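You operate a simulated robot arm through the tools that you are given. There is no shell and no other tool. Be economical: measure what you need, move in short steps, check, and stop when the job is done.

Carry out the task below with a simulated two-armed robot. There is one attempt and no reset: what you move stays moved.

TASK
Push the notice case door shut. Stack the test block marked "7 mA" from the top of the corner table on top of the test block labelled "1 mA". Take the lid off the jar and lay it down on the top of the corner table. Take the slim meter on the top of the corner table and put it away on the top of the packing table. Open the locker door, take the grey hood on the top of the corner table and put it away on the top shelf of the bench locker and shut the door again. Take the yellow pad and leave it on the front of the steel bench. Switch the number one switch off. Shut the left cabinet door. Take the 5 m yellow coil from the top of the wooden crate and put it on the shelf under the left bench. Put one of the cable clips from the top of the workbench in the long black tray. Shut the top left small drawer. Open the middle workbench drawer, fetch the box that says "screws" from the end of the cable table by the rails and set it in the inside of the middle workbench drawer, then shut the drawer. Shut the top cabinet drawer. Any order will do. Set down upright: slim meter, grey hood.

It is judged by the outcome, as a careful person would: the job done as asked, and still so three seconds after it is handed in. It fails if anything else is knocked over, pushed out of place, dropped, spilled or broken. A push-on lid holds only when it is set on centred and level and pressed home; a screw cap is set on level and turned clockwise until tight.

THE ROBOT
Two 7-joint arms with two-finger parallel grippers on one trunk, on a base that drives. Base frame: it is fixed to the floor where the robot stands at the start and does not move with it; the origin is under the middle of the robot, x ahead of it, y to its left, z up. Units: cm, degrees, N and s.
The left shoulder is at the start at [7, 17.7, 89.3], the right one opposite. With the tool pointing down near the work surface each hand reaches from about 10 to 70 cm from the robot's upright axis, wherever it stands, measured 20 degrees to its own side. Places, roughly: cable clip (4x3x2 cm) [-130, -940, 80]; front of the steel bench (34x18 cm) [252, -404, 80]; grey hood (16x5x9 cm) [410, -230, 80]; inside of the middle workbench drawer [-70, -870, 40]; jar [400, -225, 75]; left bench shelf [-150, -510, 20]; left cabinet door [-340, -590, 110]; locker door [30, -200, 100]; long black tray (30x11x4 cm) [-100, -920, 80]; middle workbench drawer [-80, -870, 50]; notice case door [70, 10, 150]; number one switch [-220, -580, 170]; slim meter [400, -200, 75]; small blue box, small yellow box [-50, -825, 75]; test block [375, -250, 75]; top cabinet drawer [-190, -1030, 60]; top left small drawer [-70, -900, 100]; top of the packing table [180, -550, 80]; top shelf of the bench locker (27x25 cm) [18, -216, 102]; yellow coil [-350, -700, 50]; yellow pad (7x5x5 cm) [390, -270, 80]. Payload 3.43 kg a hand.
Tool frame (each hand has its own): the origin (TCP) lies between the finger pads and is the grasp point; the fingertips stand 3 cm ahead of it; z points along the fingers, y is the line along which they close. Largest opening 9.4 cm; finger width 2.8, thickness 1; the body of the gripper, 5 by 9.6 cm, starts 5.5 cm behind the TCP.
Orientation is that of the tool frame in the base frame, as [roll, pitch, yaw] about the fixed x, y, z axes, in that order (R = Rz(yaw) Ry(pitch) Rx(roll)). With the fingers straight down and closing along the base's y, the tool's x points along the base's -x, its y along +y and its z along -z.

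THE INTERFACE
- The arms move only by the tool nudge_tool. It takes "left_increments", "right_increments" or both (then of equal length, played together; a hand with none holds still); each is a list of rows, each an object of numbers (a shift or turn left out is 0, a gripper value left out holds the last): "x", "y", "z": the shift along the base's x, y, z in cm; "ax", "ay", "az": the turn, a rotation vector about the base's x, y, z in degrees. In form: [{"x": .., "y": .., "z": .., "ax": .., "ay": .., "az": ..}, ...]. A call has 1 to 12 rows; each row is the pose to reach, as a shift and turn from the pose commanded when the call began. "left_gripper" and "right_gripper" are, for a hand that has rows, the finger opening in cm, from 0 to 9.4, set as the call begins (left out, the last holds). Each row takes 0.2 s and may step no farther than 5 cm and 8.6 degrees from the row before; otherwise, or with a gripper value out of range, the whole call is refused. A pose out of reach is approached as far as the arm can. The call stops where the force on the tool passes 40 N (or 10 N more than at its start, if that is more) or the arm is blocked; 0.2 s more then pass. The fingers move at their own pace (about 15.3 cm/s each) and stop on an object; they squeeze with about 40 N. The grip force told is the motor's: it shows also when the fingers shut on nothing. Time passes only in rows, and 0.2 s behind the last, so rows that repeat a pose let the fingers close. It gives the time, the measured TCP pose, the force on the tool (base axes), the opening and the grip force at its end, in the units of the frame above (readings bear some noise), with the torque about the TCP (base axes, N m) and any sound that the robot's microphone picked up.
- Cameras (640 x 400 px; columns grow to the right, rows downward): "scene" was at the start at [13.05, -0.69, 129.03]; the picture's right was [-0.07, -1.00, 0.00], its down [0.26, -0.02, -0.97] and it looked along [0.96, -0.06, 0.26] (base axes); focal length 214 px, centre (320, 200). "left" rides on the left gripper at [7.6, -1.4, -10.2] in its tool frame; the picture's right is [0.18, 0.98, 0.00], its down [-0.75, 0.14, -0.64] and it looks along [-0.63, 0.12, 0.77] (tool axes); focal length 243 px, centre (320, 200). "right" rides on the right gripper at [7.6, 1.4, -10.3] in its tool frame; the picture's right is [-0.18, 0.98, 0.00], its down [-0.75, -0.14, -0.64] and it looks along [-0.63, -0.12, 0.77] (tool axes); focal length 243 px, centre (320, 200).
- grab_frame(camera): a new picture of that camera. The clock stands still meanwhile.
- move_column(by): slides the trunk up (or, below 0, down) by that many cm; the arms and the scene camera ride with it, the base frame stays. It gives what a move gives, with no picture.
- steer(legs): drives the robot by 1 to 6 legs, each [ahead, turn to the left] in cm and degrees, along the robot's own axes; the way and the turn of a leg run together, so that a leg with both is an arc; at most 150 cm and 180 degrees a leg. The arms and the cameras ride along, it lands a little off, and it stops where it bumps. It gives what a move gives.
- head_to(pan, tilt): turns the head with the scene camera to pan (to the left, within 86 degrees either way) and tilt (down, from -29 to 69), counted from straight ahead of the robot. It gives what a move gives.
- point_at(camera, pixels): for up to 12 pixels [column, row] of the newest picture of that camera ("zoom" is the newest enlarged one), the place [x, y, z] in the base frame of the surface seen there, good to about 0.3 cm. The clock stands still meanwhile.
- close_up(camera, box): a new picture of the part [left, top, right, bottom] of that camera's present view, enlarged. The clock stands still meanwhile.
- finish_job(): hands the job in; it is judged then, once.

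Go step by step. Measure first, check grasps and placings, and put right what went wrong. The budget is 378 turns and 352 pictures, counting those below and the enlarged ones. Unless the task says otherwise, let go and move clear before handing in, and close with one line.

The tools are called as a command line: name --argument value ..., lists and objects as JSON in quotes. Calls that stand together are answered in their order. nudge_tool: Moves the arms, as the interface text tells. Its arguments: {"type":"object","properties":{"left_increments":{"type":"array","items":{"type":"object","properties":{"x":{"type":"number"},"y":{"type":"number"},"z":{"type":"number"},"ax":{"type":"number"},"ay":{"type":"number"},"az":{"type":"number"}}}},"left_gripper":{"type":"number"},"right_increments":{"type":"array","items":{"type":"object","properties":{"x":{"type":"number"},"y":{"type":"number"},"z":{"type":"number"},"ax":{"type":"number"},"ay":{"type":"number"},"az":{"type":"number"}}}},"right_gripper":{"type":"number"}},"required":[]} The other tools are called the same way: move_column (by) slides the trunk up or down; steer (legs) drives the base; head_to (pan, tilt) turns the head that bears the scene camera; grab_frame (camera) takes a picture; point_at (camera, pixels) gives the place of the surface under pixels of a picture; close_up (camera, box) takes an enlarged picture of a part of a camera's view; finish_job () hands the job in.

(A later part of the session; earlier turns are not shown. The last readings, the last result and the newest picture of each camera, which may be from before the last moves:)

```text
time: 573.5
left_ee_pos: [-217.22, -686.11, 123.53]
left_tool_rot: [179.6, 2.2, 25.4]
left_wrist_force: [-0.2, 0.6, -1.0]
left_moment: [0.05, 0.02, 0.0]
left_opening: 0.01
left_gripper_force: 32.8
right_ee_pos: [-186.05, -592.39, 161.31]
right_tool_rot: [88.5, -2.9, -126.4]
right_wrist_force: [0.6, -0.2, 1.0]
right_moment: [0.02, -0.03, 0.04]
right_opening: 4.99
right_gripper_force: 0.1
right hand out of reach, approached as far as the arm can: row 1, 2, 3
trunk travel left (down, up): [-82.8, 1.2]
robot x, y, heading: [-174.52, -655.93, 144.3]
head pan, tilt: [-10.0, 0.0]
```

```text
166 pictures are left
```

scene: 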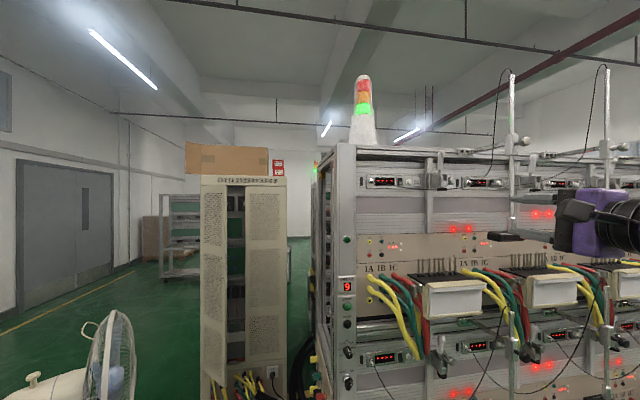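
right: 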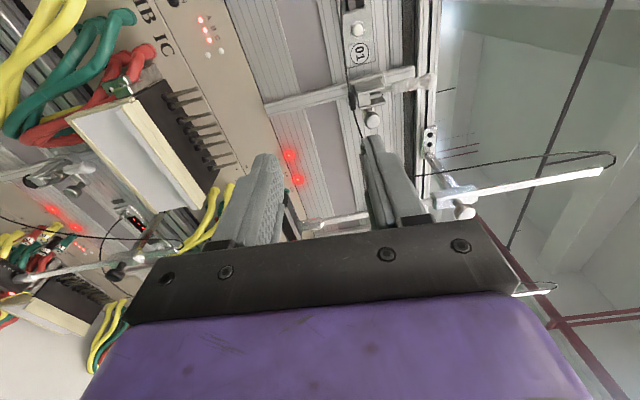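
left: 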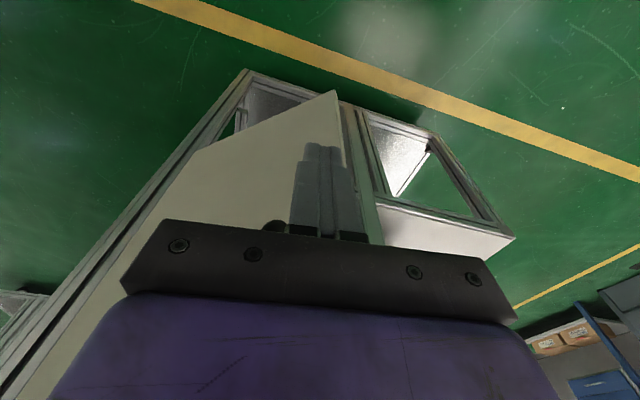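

steer --legs '[[0, 21.5], [14, 0], [0, -21.5]]'

nudge_tool --right_increments '[{"x": -1, "y": 0.7, "z": 1}, {"x": -2, "y": 1.4, "z": 2}, {"x": -3, "y": 2.1, "z": 3.3}]'

grab_frame --camera "right"

grab_frame --camera "scene"

```text
time: 577.1
left_ee_pos: [-230.59, -682.94, 123.46]
left_tool_rot: [179.8, 2.1, 25.2]
left_wrist_force: [-0.2, 0.3, 0.0]
left_moment: [-0.02, -0.01, -0.03]
left_opening: 0.01
left_gripper_force: 32.9
right_ee_pos: [-199.54, -589.11, 161.42]
right_tool_rot: [88.5, -2.9, -126.4]
right_wrist_force: [0.1, 0.0, 0.2]
right_moment: [-0.02, 0.02, -0.03]
right_opening: 5.04
right_gripper_force: 0.0
trunk travel left (down, up): [-82.8, 1.2]
robot x, y, heading: [-188.09, -652.79, 144.3]
head pan, tilt: [-10.0, 0.0]
```

```text
time: 577.9
left_ee_pos: [-230.52, -683.08, 123.55]
left_tool_rot: [179.8, 2.2, 25.4]
left_wrist_force: [0.5, -0.2, 0.6]
left_moment: [-0.02, 0.02, -0.01]
left_opening: 0.0
left_gripper_force: 32.8
right_ee_pos: [-199.01, -587.39, 161.72]
right_tool_rot: [87.7, -3.8, -126.5]
right_wrist_force: [0.0, -0.5, -0.1]
right_moment: [0.0, -0.01, -0.01]
right_opening: 5.0
right_gripper_force: 0.1
right hand out of reach, approached as far as the arm can: row 1, 2, 3
trunk travel left (down, up): [-82.8, 1.2]
robot x, y, heading: [-188.02, -653.17, 144.6]
head pan, tilt: [-10.0, 0.0]
```

```text
165 pictures are left
```

right: 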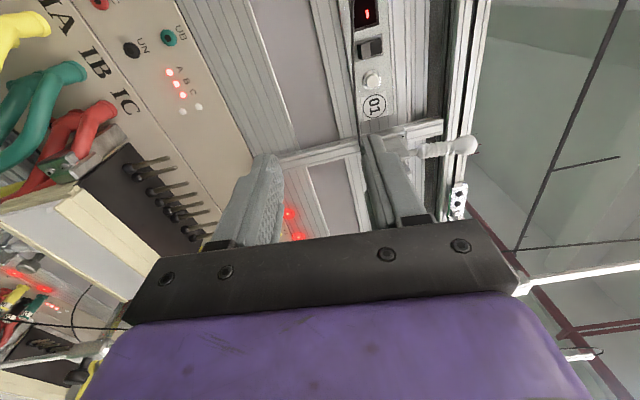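

```text
164 pictures are left
```

scene: 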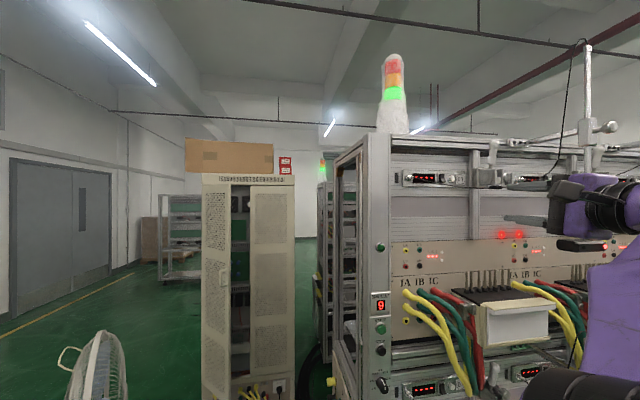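

Reach is limited in this roll. I'll try the opposite roll (180° round), which may suit the elbow better.

nudge_tool --right_increments '[{"x": 1, "y": -0.7, "ax": 6.9, "ay": -5.1}, {"x": 2, "y": -1.4, "ax": 13.8, "ay": -10.2}, {"x": 3, "y": -2.1, "ax": 20.7, "ay": -15.3}, {"x": 4, "y": -2.8, "ax": 27.6, "ay": -20.4}, {"x": 4, "y": -2.8, "ax": 34.5, "ay": -25.5}, {"x": 4, "y": -2.8, "ax": 41.4, "ay": -30.6}, {"x": 4, "y": -2.8, "ax": 48.3, "ay": -35.7}, {"x": 4, "y": -2.8, "ax": 55.2, "ay": -40.8}, {"x": 4, "y": -2.8, "ax": 62.1, "ay": -45.9}, {"x": 4, "y": -2.8, "ax": 69, "ay": -51}, {"x": 4, "y": -2.8, "ax": 72.4, "ay": -53.5}]' --right_gripper 9.4

nudge_tool --right_increments '[{"x": -0.8, "y": 0.6, "z": 1}, {"x": -1.6, "y": 1.2, "z": 2}, {"x": -3.2, "y": 2.3, "z": 4}]'

```text
time: 580.3
left_ee_pos: [-230.67, -682.88, 123.58]
left_tool_rot: [179.6, 1.9, 25.3]
left_wrist_force: [0.2, 0.1, -1.0]
left_moment: [0.01, 0.03, 0.02]
left_opening: 0.0
left_gripper_force: 32.9
right_ee_pos: [-196.0, -590.59, 161.75]
right_tool_rot: [90.3, 87.2, -124.5]
right_wrist_force: [0.7, 0.3, 0.1]
right_moment: [-0.01, -0.01, -0.02]
right_opening: 9.4
right_gripper_force: 0.0
trunk travel left (down, up): [-82.8, 1.2]
robot x, y, heading: [-187.77, -652.81, 144.3]
head pan, tilt: [-10.0, 0.0]
```

```text
time: 581.1
left_ee_pos: [-230.83, -682.88, 123.52]
left_tool_rot: [179.7, 2.0, 25.3]
left_wrist_force: [0.4, -0.6, -0.1]
left_moment: [0.02, -0.01, 0.03]
left_opening: 0.0
left_gripper_force: 33.2
right_ee_pos: [-199.38, -588.11, 165.72]
right_tool_rot: [91.8, 87.1, -123.2]
right_wrist_force: [-0.2, -0.6, 0.0]
right_moment: [-0.01, -0.01, -0.01]
right_opening: 9.4
right_gripper_force: 0.0
trunk travel left (down, up): [-82.8, 1.2]
robot x, y, heading: [-187.9, -652.81, 144.3]
head pan, tilt: [-10.0, 0.0]
```

The unrolled pose reaches fine. Continue the roll another -90°.

nudge_tool --right_increments '[{"ax": 6.9, "ay": -5.1}, {"ax": 13.8, "ay": -10.2}, {"ax": 20.7, "ay": -15.3}, {"ax": 27.6, "ay": -20.4}, {"ax": 34.5, "ay": -25.5}, {"ax": 41.4, "ay": -30.6}, {"ax": 48.3, "ay": -35.7}, {"ax": 55.2, "ay": -40.8}, {"ax": 62.1, "ay": -45.9}, {"ax": 69, "ay": -51}, {"ax": 72.4, "ay": -53.5}]'

nudge_tool --right_increments '[{"x": -1.6, "y": 1.2}, {"x": -3.2, "y": 2.3}]'

grab_frame --camera "right"

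```text
time: 583.5
left_ee_pos: [-230.68, -682.83, 123.51]
left_tool_rot: [179.6, 2.2, 25.2]
left_wrist_force: [0.0, -0.3, 0.7]
left_moment: [-0.01, 0.0, 0.02]
left_opening: 0.0
left_gripper_force: 33.2
right_ee_pos: [-199.19, -588.34, 165.8]
right_tool_rot: [-91.7, 2.7, 53.4]
right_wrist_force: [0.6, 0.8, -0.5]
right_moment: [0.01, -0.02, 0.01]
right_opening: 9.4
right_gripper_force: 0.0
trunk travel left (down, up): [-82.8, 1.2]
robot x, y, heading: [-187.91, -653.32, 144.7]
head pan, tilt: [-10.0, 0.0]
```

```text
time: 584.1
left_ee_pos: [-230.8, -682.73, 123.49]
left_tool_rot: [179.5, 2.1, 25.3]
left_wrist_force: [-0.3, 0.2, -0.4]
left_moment: [-0.03, -0.03, 0.02]
left_opening: 0.0
left_gripper_force: 33.3
right_ee_pos: [-202.7, -585.79, 165.6]
right_tool_rot: [-91.7, 2.7, 53.3]
right_wrist_force: [0.3, -0.1, 0.0]
right_moment: [-0.01, 0.01, -0.02]
right_opening: 9.38
right_gripper_force: 0.0
trunk travel left (down, up): [-82.8, 1.2]
robot x, y, heading: [-188.03, -652.75, 144.4]
head pan, tilt: [-10.0, 0.0]
```

```text
163 pictures are left
```

right: 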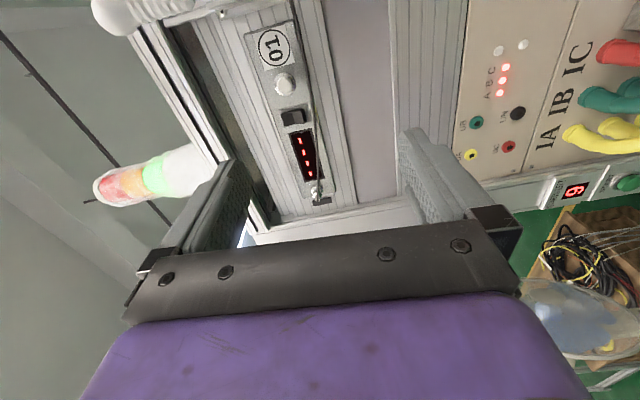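

This roll works. Refine the rocker position with the right camera, then set opening 5 and line up.

point_at --camera "right" --pixels '[[293, 115], [287, 116], [299, 114], [285, 83], [303, 150], [317, 120], [304, 118]]'

close_up --camera "right" --box '[260, 70, 340, 140]'

```text
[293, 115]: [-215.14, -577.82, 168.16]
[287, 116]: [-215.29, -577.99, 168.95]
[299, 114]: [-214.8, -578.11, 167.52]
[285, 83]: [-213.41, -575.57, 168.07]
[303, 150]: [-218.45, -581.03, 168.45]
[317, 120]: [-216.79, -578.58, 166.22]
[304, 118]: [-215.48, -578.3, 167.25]
```

```text
5.71 times, centred on (300, 105) of right
```

zoom: 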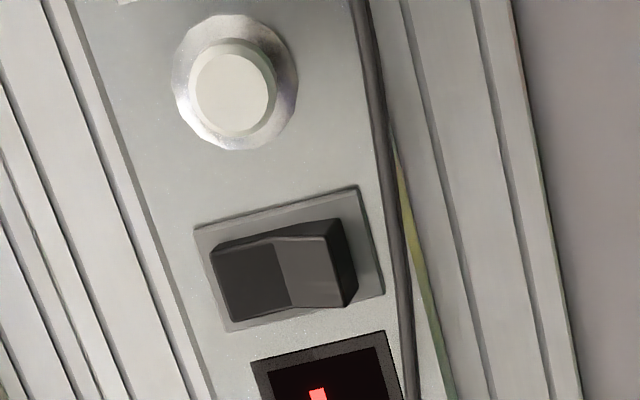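

The lower half clearly protrudes. Line up and approach.

nudge_tool --right_increments '[{"x": -0.5, "y": -0.7, "z": -1.1}, {"x": -2.6, "y": 0.8, "z": -1.1}, {"x": -5, "y": 2.6, "z": -1.1}, {"x": -7.4, "y": 4.3, "z": -1.1}]' --right_gripper 5

grab_frame --camera "right"

close_up --camera "scene" --box '[380, 140, 560, 260]'

```text
time: 585.1
left_ee_pos: [-230.68, -682.77, 123.39]
left_tool_rot: [179.7, 2.1, 25.3]
left_wrist_force: [0.0, 0.5, 0.1]
left_moment: [-0.01, -0.01, -0.04]
left_opening: 0.03
left_gripper_force: 32.7
right_ee_pos: [-210.03, -581.46, 164.35]
right_tool_rot: [-91.7, 2.9, 53.4]
right_wrist_force: [-0.3, 0.1, 0.1]
right_moment: [0.01, 0.02, 0.0]
right_opening: 5.0
right_gripper_force: 0.1
trunk travel left (down, up): [-82.8, 1.2]
robot x, y, heading: [-188.04, -652.67, 144.3]
head pan, tilt: [-10.0, 0.0]
```

```text
161 pictures are left
```

right: 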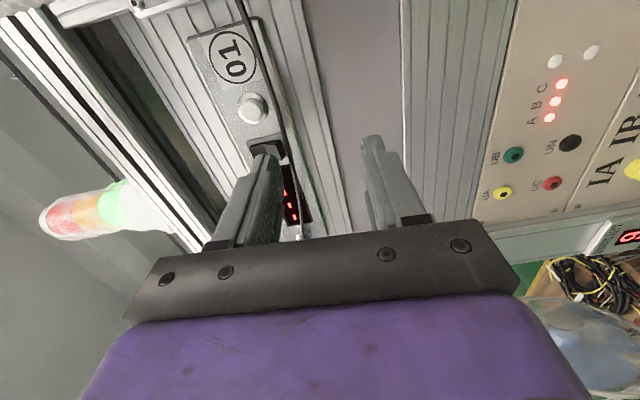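

```text
3.33 times, centred on (470, 200) of scene
```

zoom: 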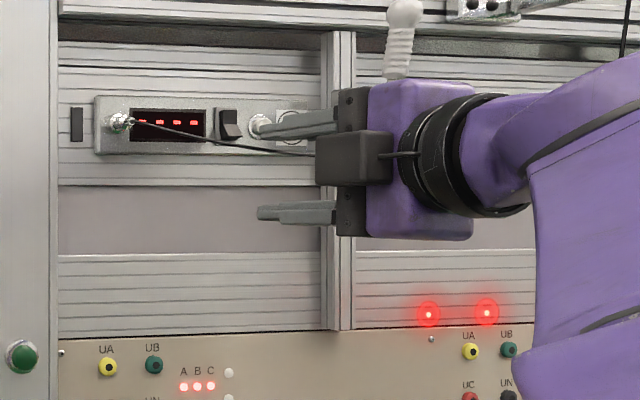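

Finger is lined up with the rocker's lower half. Press in.

nudge_tool --right_increments '[{"x": -1, "y": 0.7}, {"x": -1.8, "y": 1.3}, {"x": -2.4, "y": 1.75}, {"x": -2.9, "y": 2.1}, {"x": -3.3, "y": 2.4}]'

nudge_tool --right_increments '[{"x": 3, "y": -2.2}, {"x": 6.5, "y": -4.7}]'

close_up --camera "scene" --box '[395, 160, 475, 200]'

close_up --camera "right" --box '[200, 60, 340, 200]'

```text
time: 586.3
left_ee_pos: [-230.17, -683.1, 123.54]
left_tool_rot: [180.0, 2.4, 25.2]
left_wrist_force: [0.0, -0.2, 0.3]
left_moment: [-0.01, 0.01, 0.03]
left_opening: 0.02
left_gripper_force: 32.5
right_ee_pos: [-212.52, -579.75, 164.9]
right_tool_rot: [-91.3, 2.7, 53.4]
right_wrist_force: [11.1, -13.0, -7.3]
right_moment: [0.33, 0.16, 0.25]
right_opening: 4.52
right_gripper_force: 0.1
trunk travel left (down, up): [-82.8, 1.2]
robot x, y, heading: [-187.9, -652.93, 144.2]
head pan, tilt: [-10.0, 0.0]
```

```text
time: 586.9
left_ee_pos: [-230.35, -683.32, 123.41]
left_tool_rot: [179.9, 2.2, 25.3]
left_wrist_force: [0.3, -0.4, 0.6]
left_moment: [0.02, 0.04, 0.01]
left_opening: 0.0
left_gripper_force: 32.8
right_ee_pos: [-206.05, -584.55, 164.91]
right_tool_rot: [-91.3, 2.7, 53.6]
right_wrist_force: [0.6, 0.3, 0.2]
right_moment: [-0.02, -0.02, -0.01]
right_opening: 5.0
right_gripper_force: 0.1
trunk travel left (down, up): [-82.8, 1.2]
robot x, y, heading: [-187.84, -652.79, 144.6]
head pan, tilt: [-10.0, 0.0]
```

```text
8.00 times, centred on (435, 180) of scene
```

zoom: 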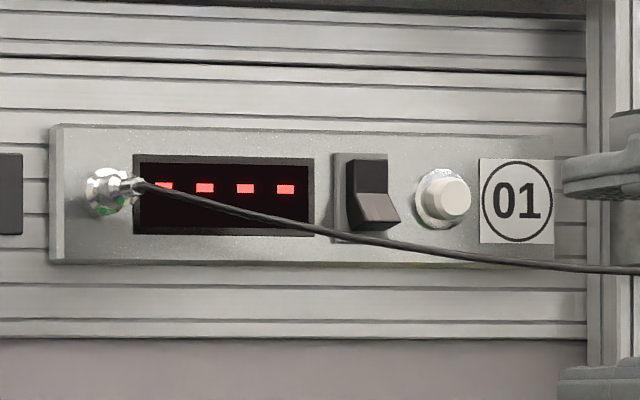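

```text
2.86 times, centred on (270, 130) of right
```

zoom: 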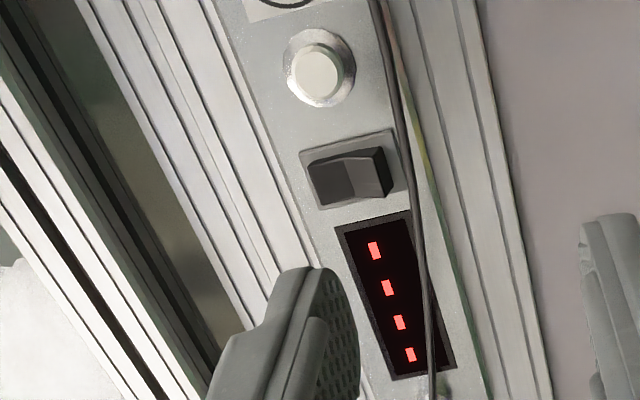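

The rocker did not flip—the single finger flexed. Use both fingers closed for a stiff push.

move_column --by 1.1

nudge_tool --right_increments '[{"z": 0.7}, {"x": -1, "y": 0.7, "z": 1.3}, {"x": -3, "y": 2.2, "z": 1.3}]' --right_gripper 0

close_up --camera "scene" --box '[395, 150, 495, 210]'

close_up --camera "right" --box '[200, 60, 400, 230]'

```text
time: 587.5
left_ee_pos: [-230.72, -683.03, 124.47]
left_tool_rot: [179.8, 2.2, 25.3]
left_wrist_force: [0.4, -0.5, -0.5]
left_moment: [0.02, 0.04, -0.01]
left_opening: 0.0
left_gripper_force: 33.1
right_ee_pos: [-206.45, -584.19, 165.71]
right_tool_rot: [-91.5, 2.7, 53.4]
right_wrist_force: [-0.2, -1.6, -0.4]
right_moment: [-0.01, -0.05, -0.01]
right_opening: 5.02
right_gripper_force: 0.0
trunk travel left (down, up): [-83.9, 0.1]
robot x, y, heading: [-188.1, -652.77, 144.1]
head pan, tilt: [-10.0, 0.0]
```

```text
time: 588.3
left_ee_pos: [-230.89, -682.74, 124.58]
left_tool_rot: [179.7, 2.1, 25.2]
left_wrist_force: [-0.4, 0.2, 0.4]
left_moment: [0.0, 0.0, 0.02]
left_opening: 0.0
left_gripper_force: 33.5
right_ee_pos: [-209.75, -581.57, 166.83]
right_tool_rot: [-91.7, 2.9, 53.4]
right_wrist_force: [0.1, -0.4, -1.4]
right_moment: [-0.01, 0.0, 0.0]
right_opening: 0.0
right_gripper_force: 32.7
trunk travel left (down, up): [-83.9, 0.1]
robot x, y, heading: [-188.16, -652.8, 144.3]
head pan, tilt: [-10.0, 0.0]
```

```text
6.40 times, centred on (445, 180) of scene
```

zoom: 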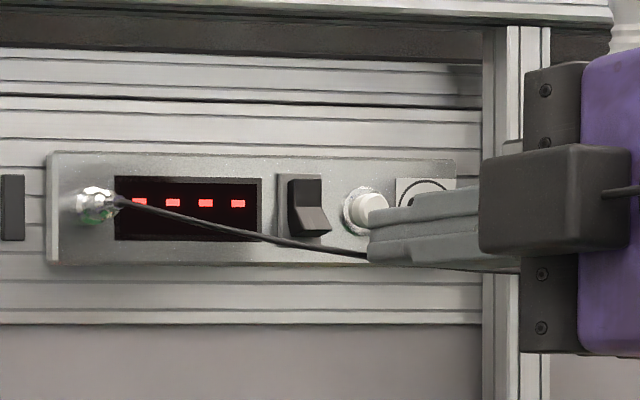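

```text
2.35 times, centred on (300, 145) of right
```

zoom: 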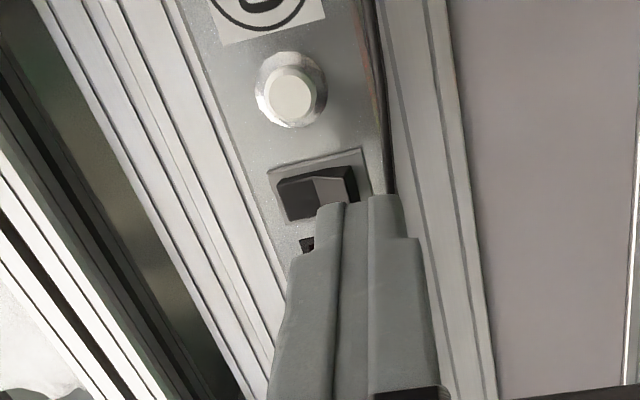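

nudge_tool --right_increments '[{"z": 0.5}, {"x": -1, "y": 0.7, "z": 0.7}, {"x": -1.8, "y": 1.3, "z": 0.7}, {"x": -2.6, "y": 1.9, "z": 0.6}, {"x": -3.2, "y": 2.3, "z": 0.5}, {"x": -3.8, "y": 2.75, "z": 0.5}, {"x": -4.4, "y": 3.2, "z": 0.5}]'

close_up --camera "right" --box '[200, 60, 400, 230]'

```text
time: 590.0
left_ee_pos: [-229.97, -683.57, 124.61]
left_tool_rot: [-179.8, 2.3, 25.3]
left_wrist_force: [-0.4, 0.6, 0.4]
left_moment: [0.03, -0.03, -0.01]
left_opening: 0.0
left_gripper_force: 32.6
right_ee_pos: [-212.34, -579.61, 168.19]
right_tool_rot: [-91.1, 2.8, 53.1]
right_wrist_force: [25.4, -22.0, -13.9]
right_moment: [-0.38, -0.29, 0.47]
right_opening: 0.0
right_gripper_force: 33.2
trunk travel left (down, up): [-83.9, 0.1]
robot x, y, heading: [-187.73, -652.96, 144.2]
head pan, tilt: [-10.0, 0.0]
stopped in row 7 (right hand): the force on the tool passed its limit at 42 N (the readings are from after the stop); the commanded pose is now the measured one
```

```text
2.35 times, centred on (300, 145) of right
```

zoom: 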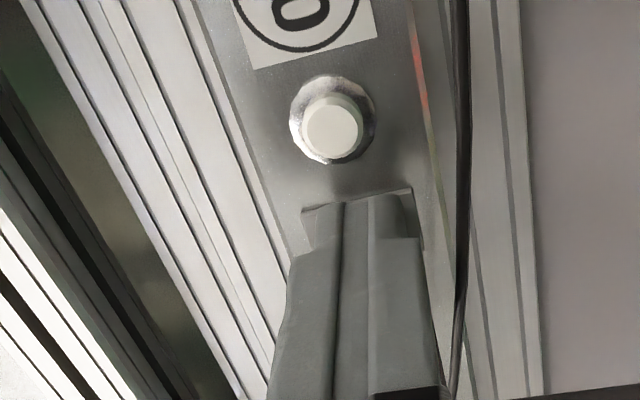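

nudge_tool --right_increments '[{"x": 2, "y": -1.4}, {"x": 4, "y": -2.9, "z": -0.8}]'

close_up --camera "right" --box '[200, 60, 400, 230]'

```text
time: 590.6
left_ee_pos: [-230.62, -683.15, 124.45]
left_tool_rot: [179.9, 2.2, 25.3]
left_wrist_force: [-0.1, 0.0, 0.3]
left_moment: [0.03, 0.02, -0.02]
left_opening: 0.01
left_gripper_force: 33.6
right_ee_pos: [-209.69, -581.82, 167.02]
right_tool_rot: [-91.4, 2.8, 53.4]
right_wrist_force: [0.3, 0.3, -0.3]
right_moment: [-0.02, 0.0, 0.01]
right_opening: 0.02
right_gripper_force: 32.7
trunk travel left (down, up): [-83.9, 0.1]
robot x, y, heading: [-187.92, -653.1, 144.2]
head pan, tilt: [-10.0, 0.0]
```

```text
2.35 times, centred on (300, 145) of right
```

zoom: 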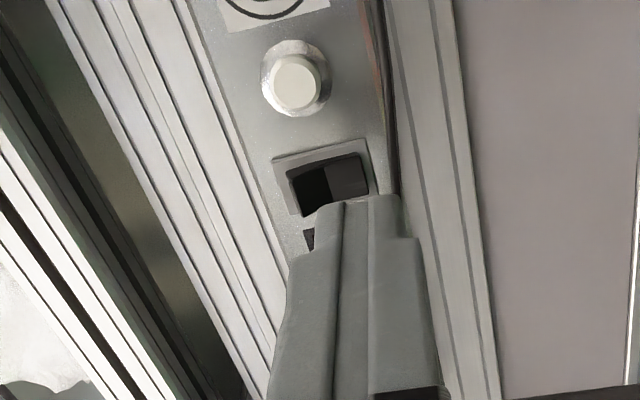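

The rocker's look changed; back off and check.

nudge_tool --right_increments '[{"x": 3.5, "y": -2.5}, {"x": 7, "y": -5}]'

close_up --camera "right" --box '[240, 60, 340, 150]'

close_up --camera "scene" --box '[395, 160, 475, 200]'

```text
time: 591.2
left_ee_pos: [-230.45, -683.24, 124.6]
left_tool_rot: [180.0, 2.2, 25.4]
left_wrist_force: [0.5, -1.0, 0.8]
left_moment: [0.01, 0.03, 0.0]
left_opening: 0.0
left_gripper_force: 33.1
right_ee_pos: [-202.44, -587.09, 166.88]
right_tool_rot: [-91.3, 2.8, 53.3]
right_wrist_force: [0.4, -0.4, 0.9]
right_moment: [0.02, -0.01, 0.01]
right_opening: 0.0
right_gripper_force: 33.3
trunk travel left (down, up): [-83.9, 0.1]
robot x, y, heading: [-187.84, -653.18, 144.2]
head pan, tilt: [-10.0, 0.0]
```

```text
4.44 times, centred on (290, 105) of right
```

zoom: 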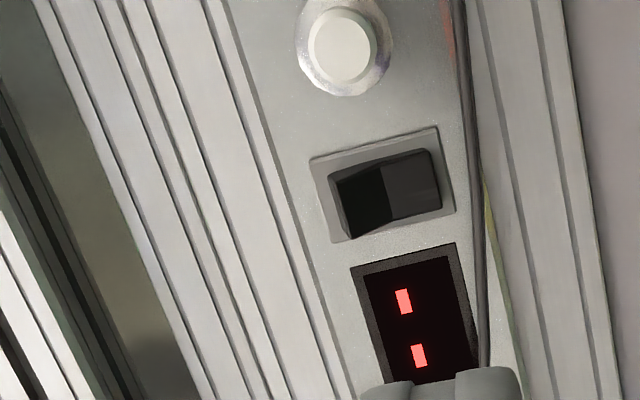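

```text
8.00 times, centred on (435, 180) of scene
```

zoom: 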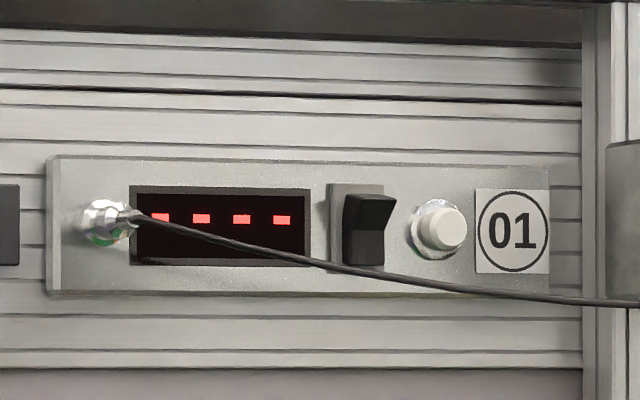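

The rocker has flipped—number one is off. Now back off and look at the cabinet.

steer --legs '[[-30, 0]]'

nudge_tool --right_increments '[{"x": 2, "y": -1.5, "z": -3, "ax": -6.9, "ay": 5.1}, {"x": 2, "y": -1.5, "z": -6, "ax": -13.8, "ay": 10.2}, {"x": 2, "y": -1.5, "z": -9, "ax": -20.7, "ay": 15.3}, {"x": 2, "y": -1.5, "z": -12, "ax": -27.6, "ay": 20.4}, {"x": 2, "y": -1.5, "z": -15, "ax": -34.5, "ay": 25.5}, {"x": 2, "y": -1.5, "z": -18, "ax": -41.4, "ay": 30.6}, {"x": 2, "y": -1.5, "z": -21, "ax": -48.3, "ay": 35.7}, {"x": 2, "y": -1.5, "z": -24, "ax": -55.2, "ay": 40.8}, {"x": 2, "y": -1.5, "z": -27, "ax": -62.1, "ay": 45.9}, {"x": 2, "y": -1.5, "z": -30, "ax": -69, "ay": 51}, {"x": 2, "y": -1.5, "z": -32, "ax": -72.4, "ay": 53.5}]'

head_to --pan 0 --tilt 10

grab_frame --camera "scene"

```text
time: 593.3
left_ee_pos: [-206.75, -700.04, 124.49]
left_tool_rot: [179.6, 2.0, 25.0]
left_wrist_force: [-0.4, 0.3, -0.1]
left_moment: [0.0, -0.03, 0.03]
left_opening: 0.0
left_gripper_force: 33.0
right_ee_pos: [-178.31, -603.9, 166.44]
right_tool_rot: [-91.6, 2.8, 53.0]
right_wrist_force: [0.3, 0.0, 1.3]
right_moment: [0.04, -0.02, -0.01]
right_opening: 0.01
right_gripper_force: 32.7
trunk travel left (down, up): [-83.9, 0.1]
robot x, y, heading: [-163.55, -670.35, 144.0]
head pan, tilt: [-10.0, 0.0]
```

```text
time: 595.7
left_ee_pos: [-206.7, -700.13, 124.6]
left_tool_rot: [179.7, 2.2, 25.1]
left_wrist_force: [-0.1, -0.5, 0.4]
left_moment: [-0.02, -0.01, -0.01]
left_opening: 0.02
left_gripper_force: 33.4
right_ee_pos: [-176.12, -605.47, 134.5]
right_tool_rot: [98.4, 86.9, -116.6]
right_wrist_force: [0.4, 0.7, 0.0]
right_moment: [0.02, -0.01, 0.02]
right_opening: 0.0
right_gripper_force: 32.9
trunk travel left (down, up): [-83.9, 0.1]
robot x, y, heading: [-163.77, -670.43, 143.8]
head pan, tilt: [-10.0, 0.0]
```

```text
time: 596.4
left_ee_pos: [-206.52, -700.12, 124.41]
left_tool_rot: [179.7, 2.1, 25.1]
left_wrist_force: [0.3, 0.0, 0.9]
left_moment: [0.04, 0.01, 0.02]
left_opening: 0.01
left_gripper_force: 32.9
right_ee_pos: [-176.1, -605.59, 134.48]
right_tool_rot: [99.1, 87.1, -115.9]
right_wrist_force: [0.4, 0.2, 0.5]
right_moment: [0.02, 0.04, 0.02]
right_opening: 0.01
right_gripper_force: 32.8
trunk travel left (down, up): [-83.9, 0.1]
robot x, y, heading: [-163.34, -670.76, 143.9]
head pan, tilt: [0.0, 10.0]
```

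```text
151 pictures are left
```

scene: 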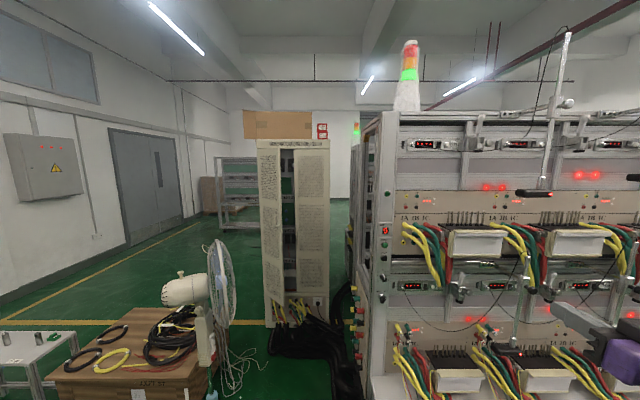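

close_up --camera "scene" --box '[230, 120, 370, 330]'

point_at --camera "scene" --pixels '[[262, 200], [272, 200], [280, 200], [289, 200], [298, 200], [312, 200], [327, 200], [280, 290], [265, 320], [325, 310], [330, 345], [230, 380]]'

```text
1.90 times, centred on (300, 225) of scene
```

zoom: 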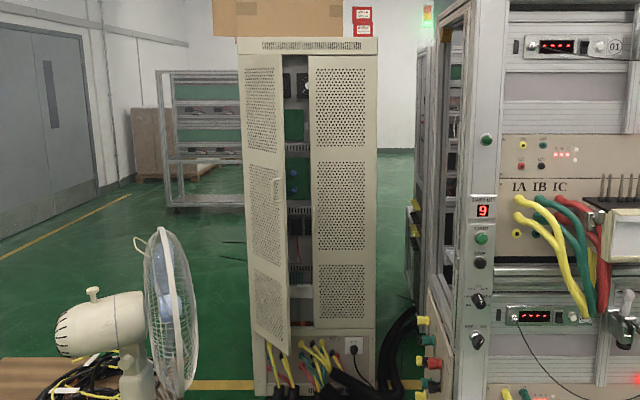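

```text
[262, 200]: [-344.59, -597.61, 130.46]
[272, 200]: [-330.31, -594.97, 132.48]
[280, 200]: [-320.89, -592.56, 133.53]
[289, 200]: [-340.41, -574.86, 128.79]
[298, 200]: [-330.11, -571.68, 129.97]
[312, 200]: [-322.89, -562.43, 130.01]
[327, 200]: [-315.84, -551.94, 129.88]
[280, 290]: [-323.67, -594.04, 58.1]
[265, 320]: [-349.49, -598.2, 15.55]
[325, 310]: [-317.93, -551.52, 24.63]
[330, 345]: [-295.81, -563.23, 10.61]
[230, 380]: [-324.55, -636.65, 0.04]
```

point_at --camera "scene" --pixels '[[310, 380], [300, 350], [280, 345], [340, 390], [250, 390], [290, 395], [225, 290], [222, 245], [235, 370], [205, 300], [330, 320]]'

```text
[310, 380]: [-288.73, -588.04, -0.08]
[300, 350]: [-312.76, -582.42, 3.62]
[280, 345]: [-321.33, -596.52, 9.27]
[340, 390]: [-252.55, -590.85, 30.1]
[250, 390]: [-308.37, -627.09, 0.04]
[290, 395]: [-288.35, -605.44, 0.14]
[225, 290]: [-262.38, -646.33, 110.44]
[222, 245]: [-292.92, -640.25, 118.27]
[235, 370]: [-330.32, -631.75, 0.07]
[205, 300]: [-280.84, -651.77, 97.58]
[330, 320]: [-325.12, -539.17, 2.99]
```

The cabinet's left door is 43° open (free edge u 86.7, n -668). The passage between rack end and fan is narrow, so I'll stretch both hands forward and drive in straight.

nudge_tool --left_increments '[{"x": -2.28, "y": 4.08, "az": -5}, {"x": -4.56, "y": 8.16, "az": -10}, {"x": -6.84, "y": 12.24, "az": -15}, {"x": -9.1, "y": 16.3, "az": -20}, {"x": -11.4, "y": 20.4, "az": -25}, {"x": -13.7, "y": 24.5, "az": -30}, {"x": -12.8, "y": 29.2, "az": -35}, {"x": -11.9, "y": 34, "az": -40}, {"x": -12.5, "y": 38.5, "az": -45}, {"x": -14.5, "y": 42.5, "az": -50}, {"x": -18, "y": 45.5, "az": -54}, {"x": -21, "y": 47.8, "az": -56}]' --right_increments '[{"x": -3.4, "y": -1.6}, {"x": -6.8, "y": -3.2}, {"x": -10.2, "y": -4.8}, {"x": -13.6, "y": -6.4}, {"x": -17, "y": -8}, {"x": -20.4, "y": -9.7}, {"x": -23.8, "y": -11.3}, {"x": -27.2, "y": -12.9}, {"x": -30.5, "y": -14.5}, {"x": -33.9, "y": -16.1}, {"x": -33.9, "y": -16.1}, {"x": -33.9, "y": -16.1}]'

grab_frame --camera "scene"

```text
time: 599.0
left_ee_pos: [-222.92, -656.19, 124.81]
left_tool_rot: [179.7, 2.2, -27.0]
left_wrist_force: [0.1, 0.0, 0.6]
left_moment: [0.07, -0.04, -0.04]
left_opening: 0.01
left_gripper_force: 32.7
left hand out of reach, approached as far as the arm can: row 5, 11, 12
right_ee_pos: [-209.47, -621.02, 135.87]
right_tool_rot: [87.4, 85.3, -127.9]
right_wrist_force: [-0.4, 0.5, -0.1]
right_moment: [-0.02, 0.0, -0.03]
right_opening: 0.0
right_gripper_force: 33.0
right hand out of reach, approached as far as the arm can: row 5, 6, 7
trunk travel left (down, up): [-83.9, 0.1]
robot x, y, heading: [-163.38, -670.65, 143.8]
head pan, tilt: [0.0, 10.0]
```

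```text
149 pictures are left
```

scene: 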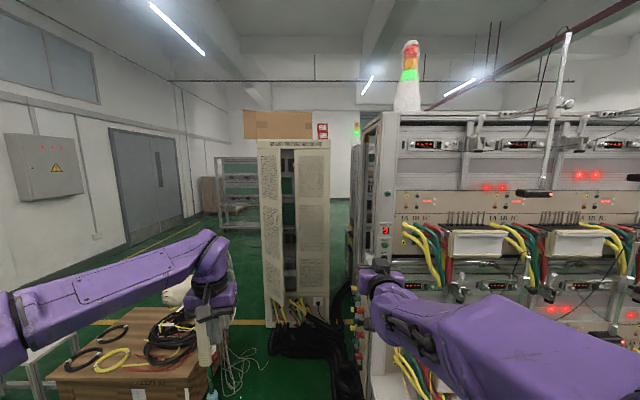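

Elbows stick out ~38 cm. Straighten both arms further forward to slim the profile.

nudge_tool --left_increments '[{"x": -1.6, "y": 3.6, "z": -2}, {"x": -3.2, "y": 7.2, "z": -4}, {"x": -5, "y": 11, "z": -6}, {"x": -9, "y": 14, "z": -8}, {"x": -13, "y": 17, "z": -8}, {"x": -16, "y": 19, "z": -8}]' --right_increments '[{"x": -3.6, "y": 2.6, "z": -2}, {"x": -7.2, "y": 5.2, "z": -4}, {"x": -10.8, "y": 7.8, "z": -6}, {"x": -14.4, "y": 10.4, "z": -8}, {"x": -18, "y": 13, "z": -8}, {"x": -20, "y": 14.5, "z": -8}]'

head_to --pan 0 --tilt 45

grab_frame --camera "scene"

point_at --camera "scene" --pixels '[[30, 250], [60, 200], [10, 330], [600, 250], [630, 330], [560, 200], [500, 200]]'

```text
refused: row 4 steps farther than a row can; nothing moved
```

```text
time: 600.0
left_ee_pos: [-222.92, -656.05, 124.65]
left_tool_rot: [179.7, 2.2, -27.1]
left_wrist_force: [-0.1, -0.5, 0.1]
left_moment: [0.03, 0.05, 0.03]
left_opening: 0.02
left_gripper_force: 32.7
right_ee_pos: [-209.37, -620.45, 135.28]
right_tool_rot: [92.9, 85.3, -122.5]
right_wrist_force: [0.1, 0.5, 0.0]
right_moment: [0.0, 0.02, 0.02]
right_opening: 0.02
right_gripper_force: 32.7
trunk travel left (down, up): [-83.9, 0.1]
robot x, y, heading: [-163.3, -670.58, 143.7]
head pan, tilt: [0.0, 45.0]
```

```text
148 pictures are left
```

scene: 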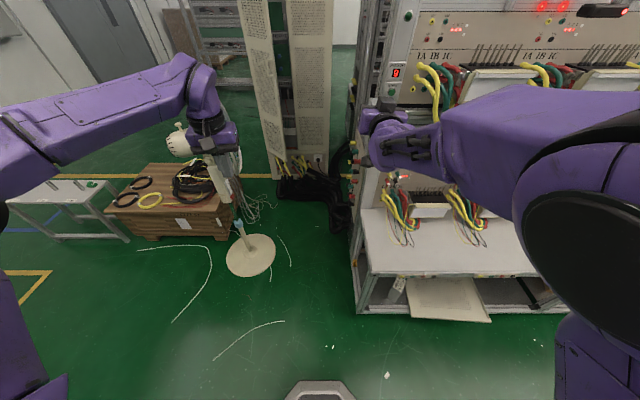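

```text
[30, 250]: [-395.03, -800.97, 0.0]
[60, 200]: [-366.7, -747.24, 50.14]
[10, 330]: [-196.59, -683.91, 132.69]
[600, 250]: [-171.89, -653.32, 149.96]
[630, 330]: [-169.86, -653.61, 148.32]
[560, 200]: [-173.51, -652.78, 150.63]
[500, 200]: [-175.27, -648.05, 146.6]
```

The right elbow is high and tucked (z 150), the left at ~30 cm. That fits. Drive in carefully.

steer --legs '[[0, 2], [95, 0]]'

head_to --pan 0 --tilt 30

grab_frame --camera "scene"

```text
time: 603.6
left_ee_pos: [-266.52, -624.69, 124.89]
left_tool_rot: [179.0, 2.1, -27.8]
left_wrist_force: [0.0, 1.0, 0.4]
left_moment: [-0.07, 0.03, 0.01]
left_opening: 0.0
left_gripper_force: 32.7
right_ee_pos: [-252.11, -589.41, 136.2]
right_tool_rot: [84.0, 84.6, -132.4]
right_wrist_force: [0.4, 0.8, 0.5]
right_moment: [-0.02, 0.02, 0.13]
right_opening: 0.04
right_gripper_force: 33.0
trunk travel left (down, up): [-83.9, 0.1]
robot x, y, heading: [-208.99, -642.34, 133.2]
head pan, tilt: [0.0, 45.0]
stopped in leg 2: the robot was blocked; the commanded pose is now the measured one
```

```text
time: 604.4
left_ee_pos: [-267.12, -625.21, 124.54]
left_tool_rot: [179.4, 2.0, -27.9]
left_wrist_force: [0.1, 0.0, -0.6]
left_moment: [0.03, -0.04, 0.04]
left_opening: 0.0
left_gripper_force: 33.5
right_ee_pos: [-252.74, -589.99, 136.16]
right_tool_rot: [84.5, 84.9, -132.1]
right_wrist_force: [-0.3, -0.1, -0.3]
right_moment: [0.02, 0.01, 0.01]
right_opening: 0.02
right_gripper_force: 33.0
trunk travel left (down, up): [-83.9, 0.1]
robot x, y, heading: [-209.6, -641.86, 133.2]
head pan, tilt: [0.0, 30.0]
```

```text
147 pictures are left
```

scene: 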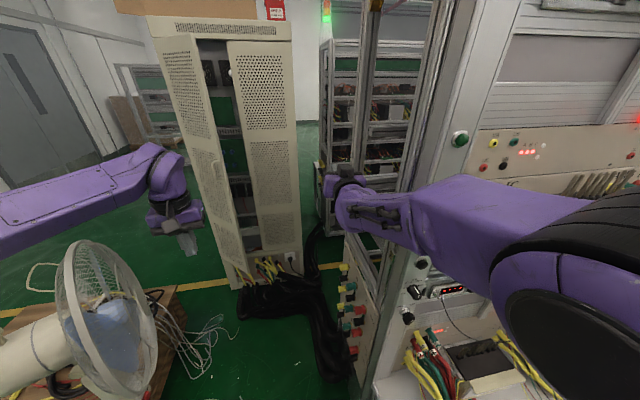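

point_at --camera "scene" --pixels '[[325, 150], [330, 225], [400, 100], [356, 330], [345, 270], [360, 395], [418, 200], [395, 250], [100, 250], [150, 300], [310, 260], [330, 340]]'

```text
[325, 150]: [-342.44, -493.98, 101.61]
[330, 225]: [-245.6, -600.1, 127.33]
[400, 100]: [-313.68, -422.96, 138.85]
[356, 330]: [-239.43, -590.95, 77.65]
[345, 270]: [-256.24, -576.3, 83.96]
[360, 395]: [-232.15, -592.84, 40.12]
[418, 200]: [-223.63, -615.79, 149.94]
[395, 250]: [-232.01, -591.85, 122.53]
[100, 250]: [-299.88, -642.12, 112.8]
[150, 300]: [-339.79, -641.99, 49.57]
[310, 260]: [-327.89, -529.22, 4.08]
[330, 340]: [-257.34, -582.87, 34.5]
```

The rack end (n≈-626) and the fan leave too narrow a gap. The door's outer face is turned towards the crate side, so I'll go around the crate and stool and push from its far side.

steer --legs '[[-60, 0], [0, 90], [130, 0], [124, 0], [0, -79]]'

head_to --pan 0 --tilt 25

grab_frame --camera "scene"

```text
time: 627.1
left_ee_pos: [-410.92, -856.21, 124.52]
left_tool_rot: [179.4, 2.0, -17.1]
left_wrist_force: [-0.5, 0.0, 0.4]
left_moment: [-0.02, 0.02, 0.0]
left_opening: 0.0
left_gripper_force: 32.6
right_ee_pos: [-403.4, -818.91, 136.1]
right_tool_rot: [84.2, 85.0, -121.6]
right_wrist_force: [0.5, 0.5, -1.0]
right_moment: [0.0, 0.02, 0.01]
right_opening: 0.0
right_gripper_force: 32.7
trunk travel left (down, up): [-83.9, 0.1]
robot x, y, heading: [-350.55, -861.95, 144.1]
head pan, tilt: [0.0, 30.0]
```

```text
time: 627.8
left_ee_pos: [-410.99, -856.11, 124.67]
left_tool_rot: [179.4, 1.9, -17.1]
left_wrist_force: [0.1, 0.2, 0.2]
left_moment: [0.01, 0.01, 0.01]
left_opening: 0.03
left_gripper_force: 33.5
right_ee_pos: [-403.39, -818.96, 136.16]
right_tool_rot: [84.1, 85.0, -121.6]
right_wrist_force: [-0.6, 0.0, -0.9]
right_moment: [0.02, -0.03, 0.01]
right_opening: 0.0
right_gripper_force: 33.0
trunk travel left (down, up): [-83.9, 0.1]
robot x, y, heading: [-350.93, -861.81, 144.2]
head pan, tilt: [0.0, 25.0]
```

```text
146 pictures are left
```

scene: 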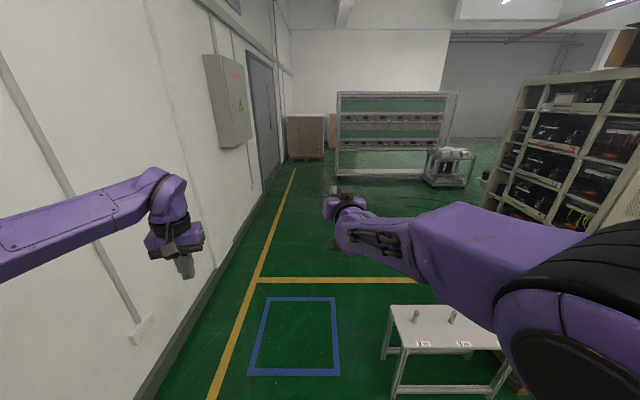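

point_at --camera "scene" --pixels '[[235, 140], [250, 130], [215, 100], [180, 110], [210, 300], [440, 360], [395, 310], [500, 320], [455, 180], [540, 180]]'

```text
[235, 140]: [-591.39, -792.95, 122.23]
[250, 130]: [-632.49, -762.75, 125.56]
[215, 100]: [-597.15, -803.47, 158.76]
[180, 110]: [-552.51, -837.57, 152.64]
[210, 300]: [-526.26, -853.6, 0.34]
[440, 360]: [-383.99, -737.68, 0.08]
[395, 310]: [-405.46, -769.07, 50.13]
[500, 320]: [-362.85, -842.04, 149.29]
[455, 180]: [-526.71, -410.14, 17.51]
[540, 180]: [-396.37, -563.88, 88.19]
```

steer --legs '[[84, 0], [84, 0], [0, -90], [115, 0]]'

head_to --pan -10 --tilt 20

grab_frame --camera "scene"

```text
time: 645.5
left_ee_pos: [-408.41, -613.57, 124.63]
left_tool_rot: [179.4, 2.1, -108.8]
left_wrist_force: [0.3, 0.3, -0.2]
left_moment: [0.02, -0.01, 0.02]
left_opening: 0.02
left_gripper_force: 33.7
right_ee_pos: [-371.09, -622.35, 136.52]
right_tool_rot: [82.6, 84.3, 144.8]
right_wrist_force: [0.4, 0.4, 0.1]
right_moment: [-0.01, 0.0, 0.02]
right_opening: 0.03
right_gripper_force: 33.4
trunk travel left (down, up): [-83.9, 0.1]
robot x, y, heading: [-416.25, -673.35, 50.3]
head pan, tilt: [0.0, 25.0]
```

```text
time: 646.2
left_ee_pos: [-408.43, -613.6, 124.58]
left_tool_rot: [179.4, 2.0, -108.8]
left_wrist_force: [0.2, 0.4, -0.3]
left_moment: [-0.01, -0.03, 0.0]
left_opening: 0.0
left_gripper_force: 33.4
right_ee_pos: [-370.88, -622.42, 136.56]
right_tool_rot: [82.6, 84.1, 144.8]
right_wrist_force: [-0.1, 0.4, -0.3]
right_moment: [0.01, 0.02, 0.0]
right_opening: 0.0
right_gripper_force: 33.3
trunk travel left (down, up): [-83.9, 0.1]
robot x, y, heading: [-416.13, -673.31, 50.0]
head pan, tilt: [-10.0, 20.0]
```

```text
145 pictures are left
```

scene: 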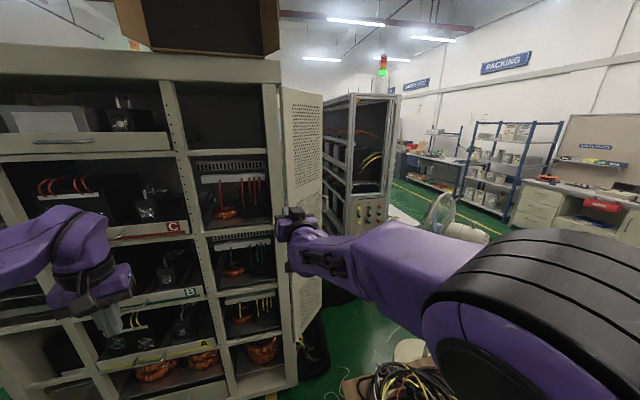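

I'm behind the crate with the door's outer face ahead. Move the right hand out to the right with its tip turned left, then advance.

nudge_tool --right_increments '[{"x": 1.4, "y": -3.8, "z": -2, "az": 3}, {"x": 2.9, "y": -7.6, "z": -4, "az": 6}, {"x": 4.3, "y": -11.5, "z": -6, "az": 9}, {"x": 5.7, "y": -15.3, "z": -8, "az": 12}, {"x": 7.2, "y": -19, "z": -10, "az": 15}, {"x": 8.6, "y": -23, "z": -12, "az": 18}, {"x": 10, "y": -26.8, "z": -14, "az": 21}, {"x": 11.5, "y": -30.6, "z": -14, "az": 24}, {"x": 12.9, "y": -34.4, "z": -14, "az": 26}]'

steer --legs '[[0, 25], [20, 0], [0, -21], [22, 0]]'

grab_frame --camera "scene"

```text
time: 648.2
left_ee_pos: [-408.34, -613.61, 124.77]
left_tool_rot: [179.3, 2.1, -108.8]
left_wrist_force: [0.2, -0.5, 1.0]
left_moment: [0.0, -0.01, 0.02]
left_opening: 0.0
left_gripper_force: 33.1
right_ee_pos: [-358.31, -656.77, 122.54]
right_tool_rot: [82.5, 84.3, 170.9]
right_wrist_force: [-0.8, -1.0, -0.5]
right_moment: [-0.03, 0.02, 0.01]
right_opening: 0.01
right_gripper_force: 33.4
trunk travel left (down, up): [-83.9, 0.1]
robot x, y, heading: [-416.41, -673.25, 50.2]
head pan, tilt: [-10.0, 20.0]
```

```text
time: 653.5
left_ee_pos: [-394.79, -575.75, 124.65]
left_tool_rot: [179.5, 2.1, -104.7]
left_wrist_force: [-1.4, 0.2, 0.6]
left_moment: [-0.02, 0.01, -0.02]
left_opening: 0.0
left_gripper_force: 33.2
right_ee_pos: [-341.7, -615.15, 122.73]
right_tool_rot: [81.8, 84.4, 174.2]
right_wrist_force: [-0.2, 0.2, 0.3]
right_moment: [-0.01, 0.01, -0.01]
right_opening: 0.01
right_gripper_force: 32.9
trunk travel left (down, up): [-83.9, 0.1]
robot x, y, heading: [-398.08, -635.67, 54.2]
head pan, tilt: [-10.0, 20.0]
```

```text
144 pictures are left
```

scene: 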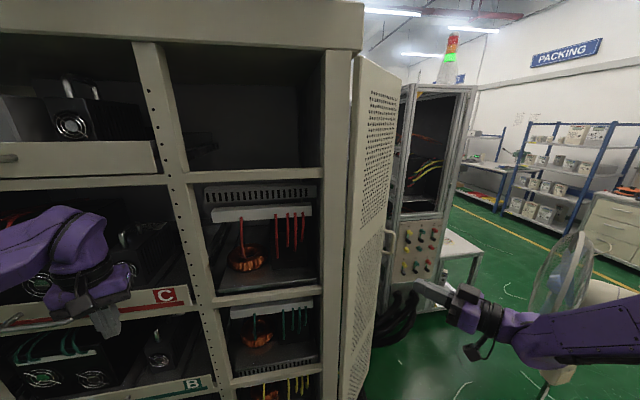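

The door is right ahead. Push toward +n and then -u.

nudge_tool --right_increments '[{"x": 2.3, "y": 3.7}, {"x": 4.6, "y": 7.4}, {"x": 6.8, "y": 11.1}, {"x": 7, "y": 14.5}, {"x": 6.8, "y": 18}, {"x": 6.6, "y": 21.1}, {"x": 5.7, "y": 24.2}, {"x": 4.9, "y": 27.3}]'

grab_frame --camera "scene"

```text
time: 655.3
left_ee_pos: [-394.62, -575.41, 124.5]
left_tool_rot: [179.4, 2.0, -104.7]
left_wrist_force: [-0.2, -0.1, -0.2]
left_moment: [0.04, 0.01, -0.01]
left_opening: 0.01
left_gripper_force: 32.7
right_ee_pos: [-336.87, -587.56, 122.48]
right_tool_rot: [83.1, 84.3, 175.4]
right_wrist_force: [-0.8, -0.1, -0.1]
right_moment: [-0.01, 0.03, 0.0]
right_opening: 0.01
right_gripper_force: 32.9
trunk travel left (down, up): [-83.9, 0.1]
robot x, y, heading: [-398.4, -635.61, 54.1]
head pan, tilt: [-10.0, 20.0]
```

```text
143 pictures are left
```

scene: 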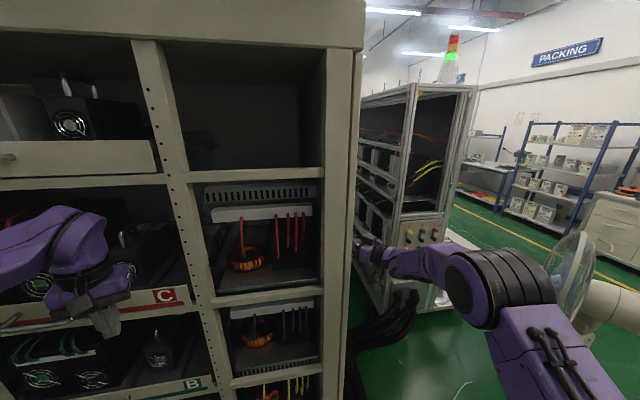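

The door has swung out of sight, i.e. nearly shut. Press a bit more to seat it.

nudge_tool --right_increments '[{"x": -0.5, "y": 1.5}, {"x": -1.5, "y": 3}, {"x": -2.8, "y": 4.4}, {"x": -4.2, "y": 5.4}]'

nudge_tool --right_increments '[{"x": 3, "y": -2}, {"x": 4.5, "y": -6}, {"x": 4, "y": -10.5}, {"x": 3, "y": -15}, {"x": 2, "y": -19.5}, {"x": 0, "y": -24}, {"x": -2, "y": -28}]'

grab_frame --camera "right"

```text
time: 656.0
left_ee_pos: [-394.12, -576.15, 124.85]
left_tool_rot: [179.4, 2.3, -105.1]
left_wrist_force: [-0.6, 1.1, -0.5]
left_moment: [-0.05, -0.02, -0.02]
left_opening: 0.0
left_gripper_force: 33.5
right_ee_pos: [-337.32, -586.02, 122.51]
right_tool_rot: [85.6, 84.4, 176.2]
right_wrist_force: [12.1, -28.6, 2.6]
right_moment: [-0.31, -0.13, -0.1]
right_opening: 0.01
right_gripper_force: 33.0
trunk travel left (down, up): [-83.9, 0.1]
robot x, y, heading: [-398.37, -635.63, 53.2]
head pan, tilt: [-10.0, 20.0]
stopped in row 3 (right hand): the force on the tool passed its limit at 47 N (the readings are from after the stop); the commanded pose is now the measured one
```

```text
time: 657.6
left_ee_pos: [-394.46, -575.75, 124.67]
left_tool_rot: [179.7, 2.0, -105.0]
left_wrist_force: [0.4, -0.5, -1.2]
left_moment: [0.01, 0.0, 0.01]
left_opening: 0.01
left_gripper_force: 33.1
right_ee_pos: [-339.77, -613.34, 122.44]
right_tool_rot: [85.5, 84.3, 177.0]
right_wrist_force: [0.6, -0.2, 0.3]
right_moment: [0.01, -0.01, 0.0]
right_opening: 0.01
right_gripper_force: 33.8
trunk travel left (down, up): [-83.9, 0.1]
robot x, y, heading: [-398.24, -635.52, 53.7]
head pan, tilt: [-10.0, 20.0]
```

```text
142 pictures are left
```

right: 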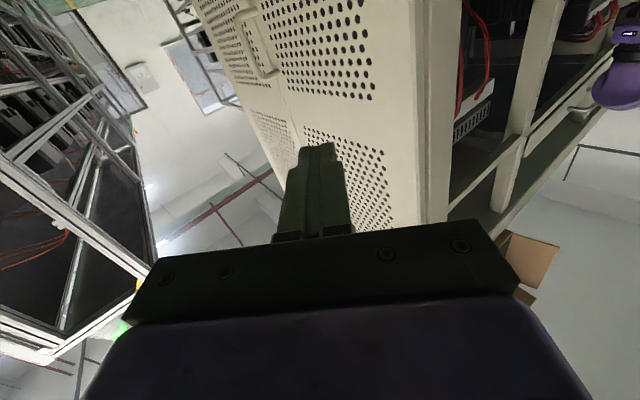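

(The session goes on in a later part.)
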